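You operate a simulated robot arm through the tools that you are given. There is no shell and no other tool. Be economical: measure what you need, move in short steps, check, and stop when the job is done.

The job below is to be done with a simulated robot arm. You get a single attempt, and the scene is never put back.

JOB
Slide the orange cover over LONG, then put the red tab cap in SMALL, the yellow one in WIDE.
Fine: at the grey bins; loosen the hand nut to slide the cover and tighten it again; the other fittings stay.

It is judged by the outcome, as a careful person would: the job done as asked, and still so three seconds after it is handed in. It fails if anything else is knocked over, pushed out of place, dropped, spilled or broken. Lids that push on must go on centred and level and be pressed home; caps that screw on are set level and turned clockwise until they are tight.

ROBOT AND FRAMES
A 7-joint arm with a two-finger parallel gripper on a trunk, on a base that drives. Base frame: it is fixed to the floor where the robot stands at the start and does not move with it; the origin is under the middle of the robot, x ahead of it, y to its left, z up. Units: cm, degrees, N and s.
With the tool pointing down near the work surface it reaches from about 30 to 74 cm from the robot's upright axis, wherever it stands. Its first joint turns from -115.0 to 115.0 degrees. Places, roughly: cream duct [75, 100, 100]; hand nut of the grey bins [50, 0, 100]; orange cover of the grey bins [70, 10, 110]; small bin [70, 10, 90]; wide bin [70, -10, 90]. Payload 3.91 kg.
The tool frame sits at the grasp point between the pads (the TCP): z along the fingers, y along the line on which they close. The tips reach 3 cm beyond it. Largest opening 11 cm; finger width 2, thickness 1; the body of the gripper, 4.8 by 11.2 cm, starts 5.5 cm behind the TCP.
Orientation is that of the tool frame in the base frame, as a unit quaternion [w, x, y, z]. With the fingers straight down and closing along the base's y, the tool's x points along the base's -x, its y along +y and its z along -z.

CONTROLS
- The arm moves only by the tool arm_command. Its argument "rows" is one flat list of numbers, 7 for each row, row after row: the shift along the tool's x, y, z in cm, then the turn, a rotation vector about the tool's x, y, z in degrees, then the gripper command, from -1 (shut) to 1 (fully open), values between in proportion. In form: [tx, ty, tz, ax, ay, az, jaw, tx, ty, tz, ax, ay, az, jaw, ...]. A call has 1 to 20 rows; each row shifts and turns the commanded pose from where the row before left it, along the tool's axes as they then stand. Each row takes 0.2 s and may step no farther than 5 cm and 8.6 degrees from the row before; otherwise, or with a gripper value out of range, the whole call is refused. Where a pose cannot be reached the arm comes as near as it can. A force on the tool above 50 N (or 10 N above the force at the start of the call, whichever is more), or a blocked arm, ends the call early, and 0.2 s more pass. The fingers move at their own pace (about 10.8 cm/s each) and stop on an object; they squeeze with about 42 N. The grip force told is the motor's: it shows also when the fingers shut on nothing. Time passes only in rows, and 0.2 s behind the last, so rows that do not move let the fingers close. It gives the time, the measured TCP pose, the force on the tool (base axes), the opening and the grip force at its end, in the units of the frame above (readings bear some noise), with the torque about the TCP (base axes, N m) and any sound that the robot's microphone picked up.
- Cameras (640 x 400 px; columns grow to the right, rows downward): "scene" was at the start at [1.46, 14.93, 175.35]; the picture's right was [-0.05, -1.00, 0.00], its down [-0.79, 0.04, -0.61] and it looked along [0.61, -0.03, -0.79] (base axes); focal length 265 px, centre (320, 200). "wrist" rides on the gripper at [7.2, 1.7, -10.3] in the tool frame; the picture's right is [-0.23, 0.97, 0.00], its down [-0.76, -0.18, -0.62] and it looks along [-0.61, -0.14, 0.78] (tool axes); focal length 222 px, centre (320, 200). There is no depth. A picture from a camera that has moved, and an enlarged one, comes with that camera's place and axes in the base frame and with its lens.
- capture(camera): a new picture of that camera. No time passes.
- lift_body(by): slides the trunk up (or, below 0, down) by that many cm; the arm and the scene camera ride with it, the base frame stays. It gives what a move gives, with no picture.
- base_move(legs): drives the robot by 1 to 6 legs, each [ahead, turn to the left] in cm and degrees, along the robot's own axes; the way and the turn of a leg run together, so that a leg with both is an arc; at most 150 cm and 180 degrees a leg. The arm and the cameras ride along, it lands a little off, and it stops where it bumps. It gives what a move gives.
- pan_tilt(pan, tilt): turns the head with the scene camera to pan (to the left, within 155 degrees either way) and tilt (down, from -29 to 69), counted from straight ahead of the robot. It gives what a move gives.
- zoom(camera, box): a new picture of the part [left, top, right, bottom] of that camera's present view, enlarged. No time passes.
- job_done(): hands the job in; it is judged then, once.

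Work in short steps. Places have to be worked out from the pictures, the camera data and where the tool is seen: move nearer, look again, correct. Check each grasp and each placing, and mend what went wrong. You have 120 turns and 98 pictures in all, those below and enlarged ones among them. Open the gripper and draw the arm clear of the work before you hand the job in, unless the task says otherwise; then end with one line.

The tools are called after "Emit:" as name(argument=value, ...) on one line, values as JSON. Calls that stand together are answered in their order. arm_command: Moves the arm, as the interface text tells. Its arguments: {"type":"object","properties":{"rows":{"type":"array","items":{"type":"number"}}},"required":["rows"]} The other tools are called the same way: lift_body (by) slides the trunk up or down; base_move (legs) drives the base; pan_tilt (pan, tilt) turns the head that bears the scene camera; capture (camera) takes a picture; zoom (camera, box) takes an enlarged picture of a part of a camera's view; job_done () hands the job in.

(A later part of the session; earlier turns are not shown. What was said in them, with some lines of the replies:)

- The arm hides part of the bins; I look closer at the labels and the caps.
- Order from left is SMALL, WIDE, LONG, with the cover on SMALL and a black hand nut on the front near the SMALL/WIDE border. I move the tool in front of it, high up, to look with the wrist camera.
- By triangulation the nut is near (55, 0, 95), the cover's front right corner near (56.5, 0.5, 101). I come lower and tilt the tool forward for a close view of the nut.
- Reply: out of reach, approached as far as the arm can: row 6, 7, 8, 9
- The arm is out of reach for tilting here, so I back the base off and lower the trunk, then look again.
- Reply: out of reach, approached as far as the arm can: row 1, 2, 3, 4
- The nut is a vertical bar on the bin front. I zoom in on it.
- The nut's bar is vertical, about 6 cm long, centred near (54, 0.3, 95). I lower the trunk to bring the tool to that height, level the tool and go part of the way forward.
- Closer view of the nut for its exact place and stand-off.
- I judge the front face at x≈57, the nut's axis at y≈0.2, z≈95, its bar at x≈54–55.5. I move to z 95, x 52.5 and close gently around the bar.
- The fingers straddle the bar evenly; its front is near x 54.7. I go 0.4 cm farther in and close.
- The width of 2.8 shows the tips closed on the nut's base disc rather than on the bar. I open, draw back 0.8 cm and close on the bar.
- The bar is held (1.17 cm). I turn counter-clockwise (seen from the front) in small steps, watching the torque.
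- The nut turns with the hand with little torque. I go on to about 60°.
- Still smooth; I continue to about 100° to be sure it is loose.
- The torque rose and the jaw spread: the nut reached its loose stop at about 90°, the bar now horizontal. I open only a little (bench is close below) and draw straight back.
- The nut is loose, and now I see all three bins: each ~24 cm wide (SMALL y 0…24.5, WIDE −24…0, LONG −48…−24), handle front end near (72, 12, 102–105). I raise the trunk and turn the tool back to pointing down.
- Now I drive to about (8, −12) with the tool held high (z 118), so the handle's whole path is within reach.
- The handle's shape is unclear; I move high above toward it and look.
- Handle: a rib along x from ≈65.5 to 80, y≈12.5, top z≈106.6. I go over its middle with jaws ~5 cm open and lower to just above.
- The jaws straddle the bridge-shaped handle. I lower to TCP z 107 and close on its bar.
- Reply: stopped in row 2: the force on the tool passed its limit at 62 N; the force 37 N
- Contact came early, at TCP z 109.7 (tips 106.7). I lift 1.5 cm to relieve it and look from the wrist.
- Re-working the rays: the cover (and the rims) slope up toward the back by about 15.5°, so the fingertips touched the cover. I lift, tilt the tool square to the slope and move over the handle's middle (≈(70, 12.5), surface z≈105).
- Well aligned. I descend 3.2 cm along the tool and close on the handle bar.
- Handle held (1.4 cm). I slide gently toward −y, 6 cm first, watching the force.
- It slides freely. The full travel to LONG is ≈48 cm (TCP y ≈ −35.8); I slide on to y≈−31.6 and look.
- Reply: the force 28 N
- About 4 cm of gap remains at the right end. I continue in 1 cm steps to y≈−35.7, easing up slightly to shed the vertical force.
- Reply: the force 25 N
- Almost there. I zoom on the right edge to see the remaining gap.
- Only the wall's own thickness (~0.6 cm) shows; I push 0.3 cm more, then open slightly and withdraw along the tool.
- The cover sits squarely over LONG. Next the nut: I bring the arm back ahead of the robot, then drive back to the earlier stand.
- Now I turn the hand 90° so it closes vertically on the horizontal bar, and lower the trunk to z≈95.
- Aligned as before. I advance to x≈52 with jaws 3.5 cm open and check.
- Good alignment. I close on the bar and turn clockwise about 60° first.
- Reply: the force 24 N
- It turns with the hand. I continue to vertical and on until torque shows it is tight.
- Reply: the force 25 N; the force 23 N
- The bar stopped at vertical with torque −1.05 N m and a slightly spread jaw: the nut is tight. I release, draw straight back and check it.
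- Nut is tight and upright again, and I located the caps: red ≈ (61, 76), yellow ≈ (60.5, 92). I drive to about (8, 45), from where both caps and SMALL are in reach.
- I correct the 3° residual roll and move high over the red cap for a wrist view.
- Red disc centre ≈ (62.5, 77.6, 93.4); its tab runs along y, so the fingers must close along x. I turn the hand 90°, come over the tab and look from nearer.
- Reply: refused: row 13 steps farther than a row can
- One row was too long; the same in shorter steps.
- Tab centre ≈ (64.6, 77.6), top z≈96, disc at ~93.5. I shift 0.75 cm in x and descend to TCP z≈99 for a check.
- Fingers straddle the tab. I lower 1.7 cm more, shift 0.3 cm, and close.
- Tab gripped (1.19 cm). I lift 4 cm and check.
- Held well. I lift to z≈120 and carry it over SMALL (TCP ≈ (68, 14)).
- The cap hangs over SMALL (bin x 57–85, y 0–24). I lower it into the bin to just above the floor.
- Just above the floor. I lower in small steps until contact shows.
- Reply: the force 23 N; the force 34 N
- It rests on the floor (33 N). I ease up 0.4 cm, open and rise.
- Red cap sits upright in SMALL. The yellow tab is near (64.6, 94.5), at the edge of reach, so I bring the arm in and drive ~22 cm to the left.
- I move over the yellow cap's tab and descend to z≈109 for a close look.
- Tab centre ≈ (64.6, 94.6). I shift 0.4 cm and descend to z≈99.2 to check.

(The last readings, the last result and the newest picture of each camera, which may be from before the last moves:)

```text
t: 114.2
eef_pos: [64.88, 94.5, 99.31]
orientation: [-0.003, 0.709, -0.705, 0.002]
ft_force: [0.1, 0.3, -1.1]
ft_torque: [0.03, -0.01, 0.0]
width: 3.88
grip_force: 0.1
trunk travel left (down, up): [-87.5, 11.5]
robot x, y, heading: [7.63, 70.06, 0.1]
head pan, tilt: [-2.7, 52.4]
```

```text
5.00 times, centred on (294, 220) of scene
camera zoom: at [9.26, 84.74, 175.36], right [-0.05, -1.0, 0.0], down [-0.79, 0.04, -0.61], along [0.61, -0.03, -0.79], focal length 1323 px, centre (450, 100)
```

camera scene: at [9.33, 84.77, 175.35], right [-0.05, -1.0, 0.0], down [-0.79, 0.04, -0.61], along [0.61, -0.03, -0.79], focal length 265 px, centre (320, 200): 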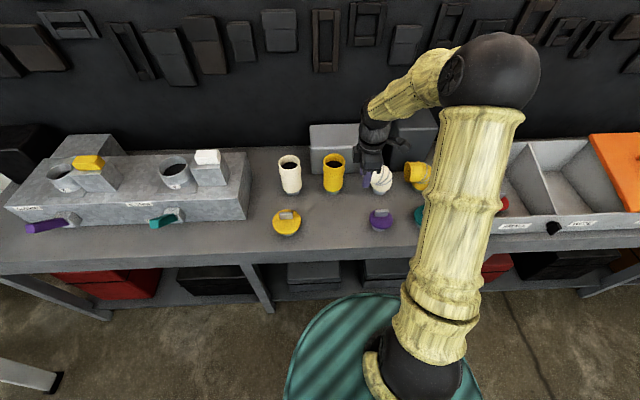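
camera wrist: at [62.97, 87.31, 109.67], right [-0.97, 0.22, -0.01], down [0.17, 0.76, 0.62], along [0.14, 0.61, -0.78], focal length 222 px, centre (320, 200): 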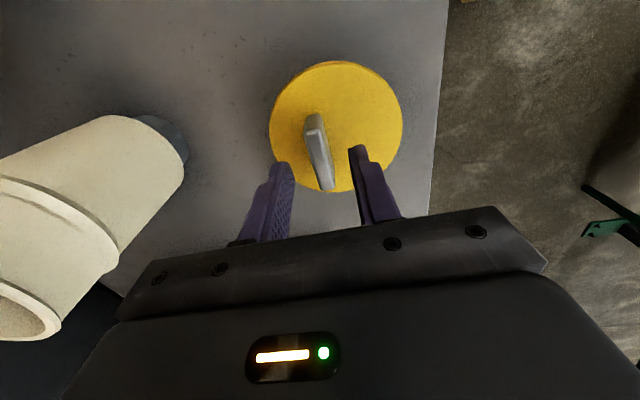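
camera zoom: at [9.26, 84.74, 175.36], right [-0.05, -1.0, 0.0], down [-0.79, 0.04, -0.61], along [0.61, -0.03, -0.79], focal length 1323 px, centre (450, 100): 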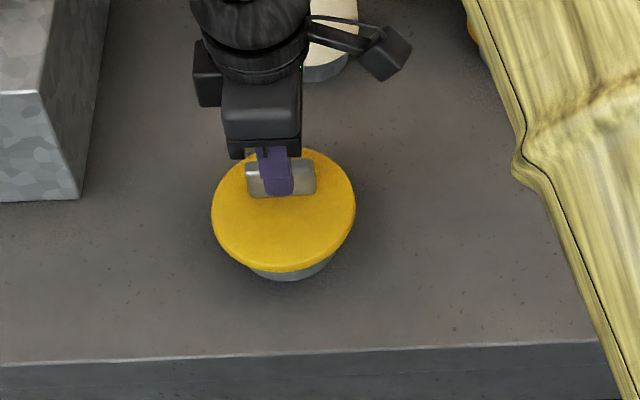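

Same geometry as with the red cap. I lower 1.8 cm, close, and lift 4 cm.

Emit:
arm_command(rows=[0.1, 0, 0.9, 0, 0, 0, -0.3, 0, 0, 0.9, 0, 0, 0, -0.3, 0, 0, 0, 0, 0, 0, -0.7, 0, 0, 0, 0, 0, 0, -1, 0, 0, 0, 0, 0, 0, -1, 0, 0, -1, 0, 0, 0, -1, 0, 0, -1.5, 0, 0, 0, -1, 0, 0, -1.5, 0, 0, 0, -1])

Emit:
capture(camera="wrist")

Emit:
zoom(camera="scene", box=[230, 180, 358, 260])

```text
t: 116.0
eef_pos: [64.71, 94.5, 101.63]
orientation: [-0.004, 0.708, -0.706, 0.003]
ft_force: [-0.1, 0.1, -1.1]
ft_torque: [0.01, -0.01, 0.0]
width: 1.23
grip_force: 42.2
trunk travel left (down, up): [-87.5, 11.5]
robot x, y, heading: [7.89, 69.47, 0.2]
head pan, tilt: [-2.7, 52.4]
```

```text
26 pictures are left
camera wrist: at [62.97, 87.19, 111.91], right [-0.97, 0.22, -0.01], down [0.17, 0.76, 0.62], along [0.14, 0.61, -0.78], focal length 222 px, centre (320, 200)
```

wrist: 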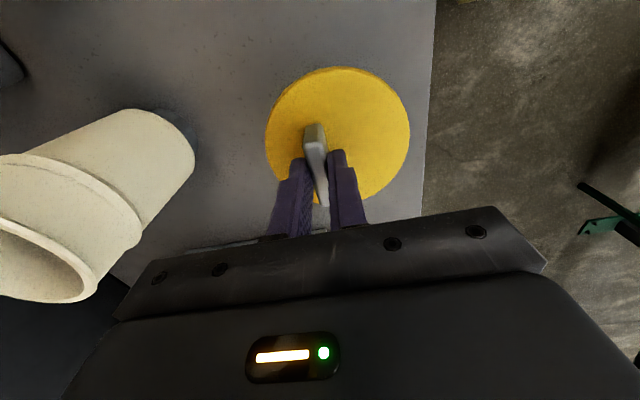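

```text
5.00 times, centred on (294, 220) of scene
camera zoom: at [9.3, 84.78, 175.35], right [-0.05, -1.0, 0.0], down [-0.79, 0.04, -0.61], along [0.61, -0.03, -0.79], focal length 1323 px, centre (450, 100)
```

zoom: 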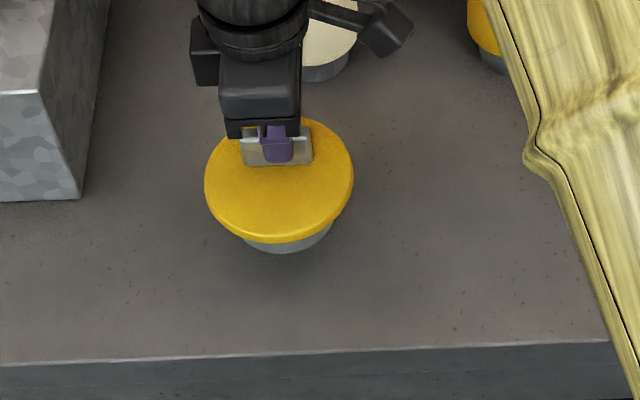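

The yellow cap is held. I raise it to z≈120, bring it ahead of the robot, and drive along the bench to stand before WIDE.

Emit:
arm_command(rows=[0, 0, -4.6, 0, 0, 0, -1, 0, 0, -4.6, 0, 0, 0, -1, 0, 0, -4.6, 0, 0, 0, -1, 0, 0, -4.6, 0, 0, 0, -1, 4.1, 0.5, 0, 0, 0, 0, -1, 4.1, 0.5, 0, 0, 0, 0, -1, 4.1, 0.5, 0, 0, 0, 0, -1, 4.1, 0.5, 0, 0, 0, 0, -1, 4.1, 0.5, 0, 0, 0, 0, -1, 4.1, 0.5, 0, 0, 0, 0, -1])

Emit:
base_move(legs=[[0, -90], [76, 0], [0, 90]])

Emit:
capture(camera="wrist")

Emit:
capture(camera="scene")

```text
t: 118.2
eef_pos: [61.81, 69.5, 119.94]
orientation: [-0.002, 0.709, -0.705, 0.001]
ft_force: [0.3, 0.4, -1.3]
ft_torque: [0.01, -0.04, -0.02]
width: 1.23
grip_force: 41.9
trunk travel left (down, up): [-87.5, 11.5]
robot x, y, heading: [7.9, 70.0, 0.3]
head pan, tilt: [-2.7, 52.4]
```

```text
t: 134.1
eef_pos: [62.95, -6.38, 119.66]
orientation: [-0.002, 0.714, -0.701, 0.003]
ft_force: [0.1, 0.7, -0.5]
ft_torque: [0.0, -0.01, -0.03]
width: 1.22
grip_force: 42.3
trunk travel left (down, up): [-87.5, 11.5]
robot x, y, heading: [9.04, -6.82, 0.7]
head pan, tilt: [-2.7, 52.4]
```

```text
24 pictures are left
camera wrist: at [61.26, -13.7, 130.18], right [-0.98, 0.21, -0.01], down [0.16, 0.76, 0.62], along [0.14, 0.61, -0.78], focal length 222 px, centre (320, 200)
```

wrist: 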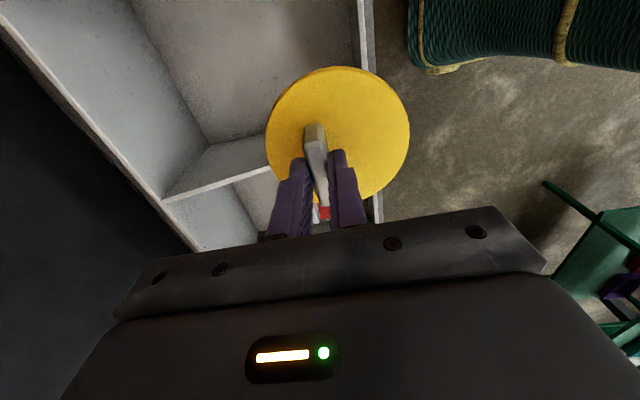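

```text
23 pictures are left
camera scene: at [10.3, 7.91, 175.35], right [-0.03, -1.0, 0.0], down [-0.79, 0.03, -0.61], along [0.61, -0.02, -0.79], focal length 265 px, centre (320, 200)
```

scene: 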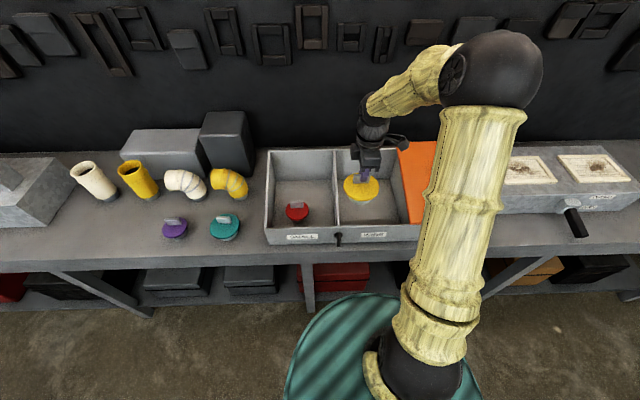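

WIDE spans y −24…0. I move the cap over its middle, TCP ≈ (71, −12), and lower to z≈101.

Emit:
arm_command(rows=[2.8, -4, 0, 0, 0, 0, -1, 2.8, -4, 0, 0, 0, 0, -1, 0, 0, 4, 0, 0, 0, -1, 0, 0, 4, 0, 0, 0, -1, 0, 0, 4, 0, 0, 0, -1])

Emit:
capture(camera="wrist")

Emit:
zoom(camera="scene", box=[250, 110, 442, 250])

```text
t: 135.3
eef_pos: [71.15, -11.94, 107.61]
orientation: [-0.002, 0.714, -0.701, 0.002]
ft_force: [-0.4, 0.4, -2.2]
ft_torque: [0.01, 0.02, 0.03]
width: 1.22
grip_force: 42.3
trunk travel left (down, up): [-87.5, 11.5]
robot x, y, heading: [8.93, -6.98, 0.9]
head pan, tilt: [-2.7, 52.4]
```

```text
22 pictures are left
camera wrist: at [69.55, -19.17, 118.06], right [-0.98, 0.21, -0.01], down [0.16, 0.76, 0.62], along [0.14, 0.61, -0.78], focal length 222 px, centre (320, 200)
```

wrist: 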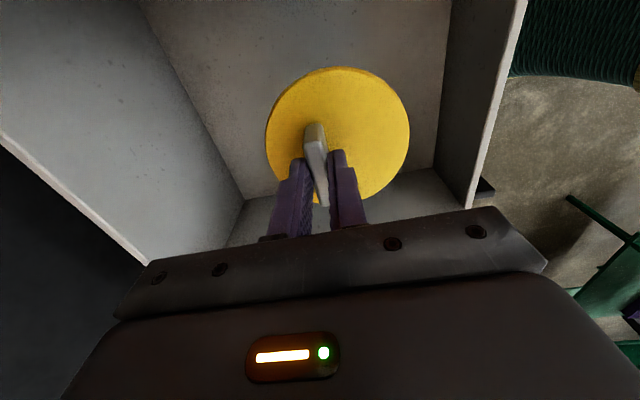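

```text
2.86 times, centred on (346, 180) of scene
camera zoom: at [10.43, 7.9, 175.36], right [-0.03, -1.0, 0.0], down [-0.79, 0.03, -0.61], along [0.61, -0.02, -0.79], focal length 756 px, centre (246, 257)
```

zoom: 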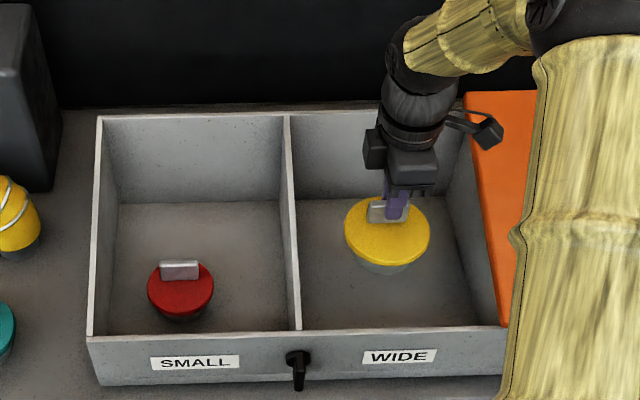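

Centred in WIDE. I lower to the floor, the last bit in small steps.

Emit:
arm_command(rows=[0, 0, 3, 0, 0, 0, -1, 0, 0, 3, 0, 0, 0, -1, 0, 0, 0.7, 0, 0, 0, -1])

Emit:
arm_command(rows=[0, 0, 0.4, 0, 0, 0, -1, 0, 0, 0.3, 0, 0, 0, -1])

```text
t: 136.1
eef_pos: [71.16, -11.88, 101.1]
orientation: [-0.002, 0.713, -0.701, 0.002]
ft_force: [-0.2, -0.2, -1.2]
ft_torque: [0.01, 0.0, 0.02]
width: 1.22
grip_force: 42.2
trunk travel left (down, up): [-87.5, 11.5]
robot x, y, heading: [8.98, -7.22, 0.9]
head pan, tilt: [-2.7, 52.4]
```

```text
t: 136.7
eef_pos: [71.16, -11.96, 100.4]
orientation: [-0.003, 0.713, -0.701, 0.003]
ft_force: [0.8, -0.5, -1.5]
ft_torque: [-0.02, -0.02, 0.02]
width: 1.22
grip_force: 42.3
trunk travel left (down, up): [-87.5, 11.5]
robot x, y, heading: [9.27, -7.22, 0.9]
head pan, tilt: [-2.7, 52.4]
```

No contact yet; I continue in 0.25 cm steps.

Emit:
arm_command(rows=[0, 0, 0.25, 0, 0, 0, -1, 0, 0, 0.2, 0, 0, 0, -1])

Emit:
arm_command(rows=[0, 0, 0.25, 0, 0, 0, -1])

```text
t: 137.3
eef_pos: [71.17, -11.9, 99.96]
orientation: [-0.002, 0.713, -0.701, 0.002]
ft_force: [0.4, -0.5, -0.6]
ft_torque: [0.01, 0.07, -0.05]
width: 1.17
grip_force: 42.2
trunk travel left (down, up): [-87.5, 11.5]
robot x, y, heading: [9.03, -7.26, 0.7]
head pan, tilt: [-2.7, 52.4]
```

```text
t: 137.7
eef_pos: [71.25, -11.94, 100.08]
orientation: [-0.003, 0.714, -0.701, 0.004]
ft_force: [1.1, 0.5, 11.4]
ft_torque: [0.26, 0.26, 0.06]
width: 1.22
grip_force: 41.8
trunk travel left (down, up): [-87.5, 11.5]
robot x, y, heading: [9.26, -7.13, 0.8]
head pan, tilt: [-2.7, 52.4]
```

It touches the floor (11 N). I open, then rise clear.

Emit:
arm_command(rows=[0, 0, 0, 0, 0, 0, -0.6, 0, 0, 0, 0, 0, 0, -0.3, 0, 0, 0, 0, 0, 0, -0.3, 0, 0, -1.5, 0, 0, 0, -0.3, 0, 0, -3, 0, 0, 0, -0.3, 0, 0, -5, 0, 0, 0, -0.3, 0, 0, -5, 0, 0, 0, -0.3, 0, 0, -5, 0, 0, 0, -0.3, 0, 3, 0, 0, 0, 0, -0.3, 0, 4, 0, 0, 0, 0, -0.3])

Emit:
base_move(legs=[[-25, 0]])

Emit:
capture(camera="scene")

Emit:
zoom(camera="scene", box=[230, 70, 454, 220])

```text
t: 139.9
eef_pos: [63.83, -12.02, 119.26]
orientation: [-0.003, 0.714, -0.701, 0.003]
ft_force: [-1.2, 0.6, 0.0]
ft_torque: [0.0, 0.0, 0.01]
width: 3.85
grip_force: 0.2
trunk travel left (down, up): [-87.5, 11.5]
robot x, y, heading: [8.74, -7.11, 0.7]
head pan, tilt: [-2.7, 52.4]
```

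```text
t: 141.9
eef_pos: [39.07, -12.57, 119.38]
orientation: [-0.002, 0.713, -0.701, 0.003]
ft_force: [-0.3, 0.6, -0.5]
ft_torque: [0.02, 0.01, 0.01]
width: 3.86
grip_force: 0.0
trunk travel left (down, up): [-87.5, 11.5]
robot x, y, heading: [-15.78, -7.01, 0.8]
head pan, tilt: [-2.7, 52.4]
```

```text
20 pictures are left
camera scene: at [-14.81, 7.54, 175.36], right [-0.03, -1.0, 0.0], down [-0.79, 0.03, -0.61], along [0.61, -0.02, -0.79], focal length 265 px, centre (320, 200)
```

scene: 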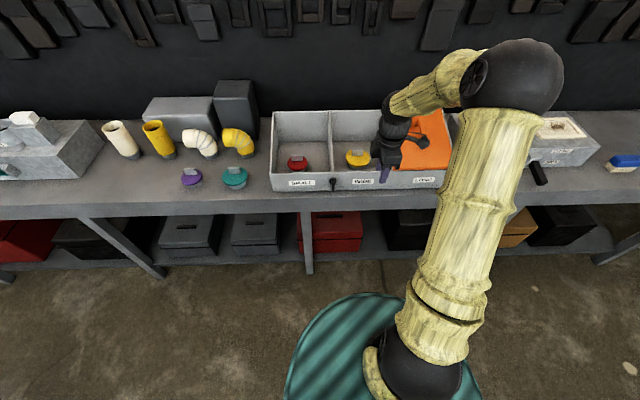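

```text
2.67 times, centred on (342, 145) of scene
camera zoom: at [-14.81, 7.54, 175.36], right [-0.03, -1.0, 0.0], down [-0.79, 0.03, -0.61], along [0.61, -0.02, -0.79], focal length 706 px, centre (261, 347)
```

zoom: 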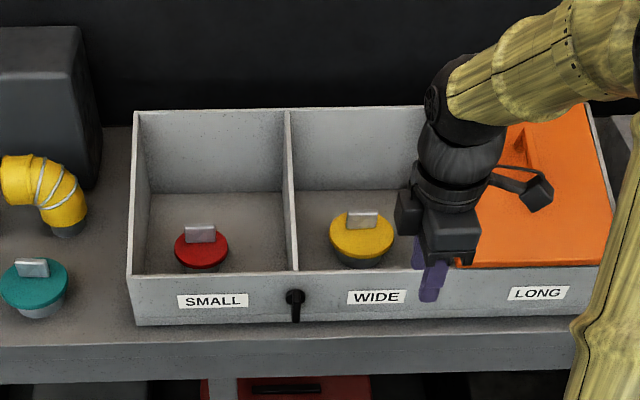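

Both caps stand upright in their bins. I move the arm aside for one last look at the cover.

Emit:
arm_command(rows=[-4.5, 0, 0, 0, 0, 0, -0.3, -4.5, 0, 0, 0, 0, 0, -0.3, -4.5, 0, 0, 0, 0, 0, -0.3, -4.5, 0, 0, 0, 0, 0, -0.3, -4.5, 0, 0, 0, 0, 0, -0.3, -4.5, 0, 0, 0, 0, 0, -0.3, -4.5, 0, 0, 0, 0, 0, -0.3, -4.5, 0, 0, 0, 0, 0, -0.3, -4.5, 0, 0, 0, 0, 0, -0.3])

Emit:
zoom(camera="scene", box=[250, 90, 474, 230])

```text
t: 143.9
eef_pos: [38.43, 28.22, 119.19]
orientation: [-0.002, 0.712, -0.702, 0.003]
ft_force: [0.4, -0.3, 0.2]
ft_torque: [-0.01, 0.01, 0.01]
width: 3.85
grip_force: 0.1
trunk travel left (down, up): [-87.5, 11.5]
robot x, y, heading: [-15.87, -7.06, 0.5]
head pan, tilt: [-2.7, 52.4]
```

```text
2.86 times, centred on (362, 160) of scene
camera zoom: at [-14.68, 7.78, 175.33], right [-0.03, -1.0, 0.0], down [-0.79, 0.02, -0.61], along [0.61, -0.02, -0.79], focal length 756 px, centre (200, 314)
```

zoom: 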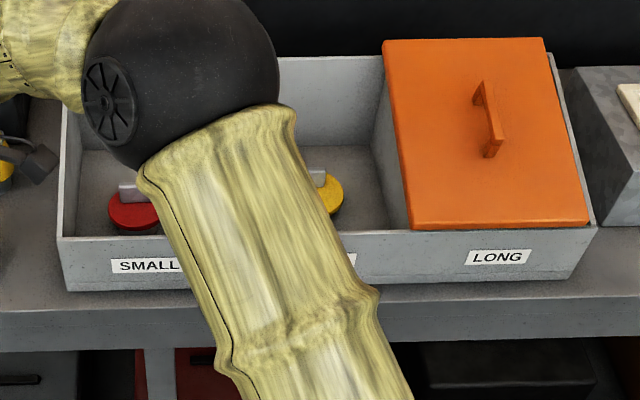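

The cover lies square over LONG, the nut is tight, and the caps are in place. I open the gripper fully before handing in.

Emit:
arm_command(rows=[0, 0, 0, 0, 0, 0, 1, 0, 0, 0, 0, 0, 0, 1, 0, 0, 0, 0, 0, 0, 1])

Emit:
job_done()

```text
t: 144.7
eef_pos: [38.55, 28.1, 119.35]
orientation: [-0.003, 0.714, -0.7, 0.003]
ft_force: [-0.5, 1.1, -0.2]
ft_torque: [0.02, -0.02, 0.01]
width: 11.0
grip_force: 0.1
trunk travel left (down, up): [-87.5, 11.5]
robot x, y, heading: [-16.21, -7.45, 0.6]
head pan, tilt: [-2.7, 52.4]
```

```text
The job is handed in.
```

The job is handed in: the orange cover is over LONG with the hand nut tightened again, the red tab cap is in SMALL, and the yellow one is in WIDE.
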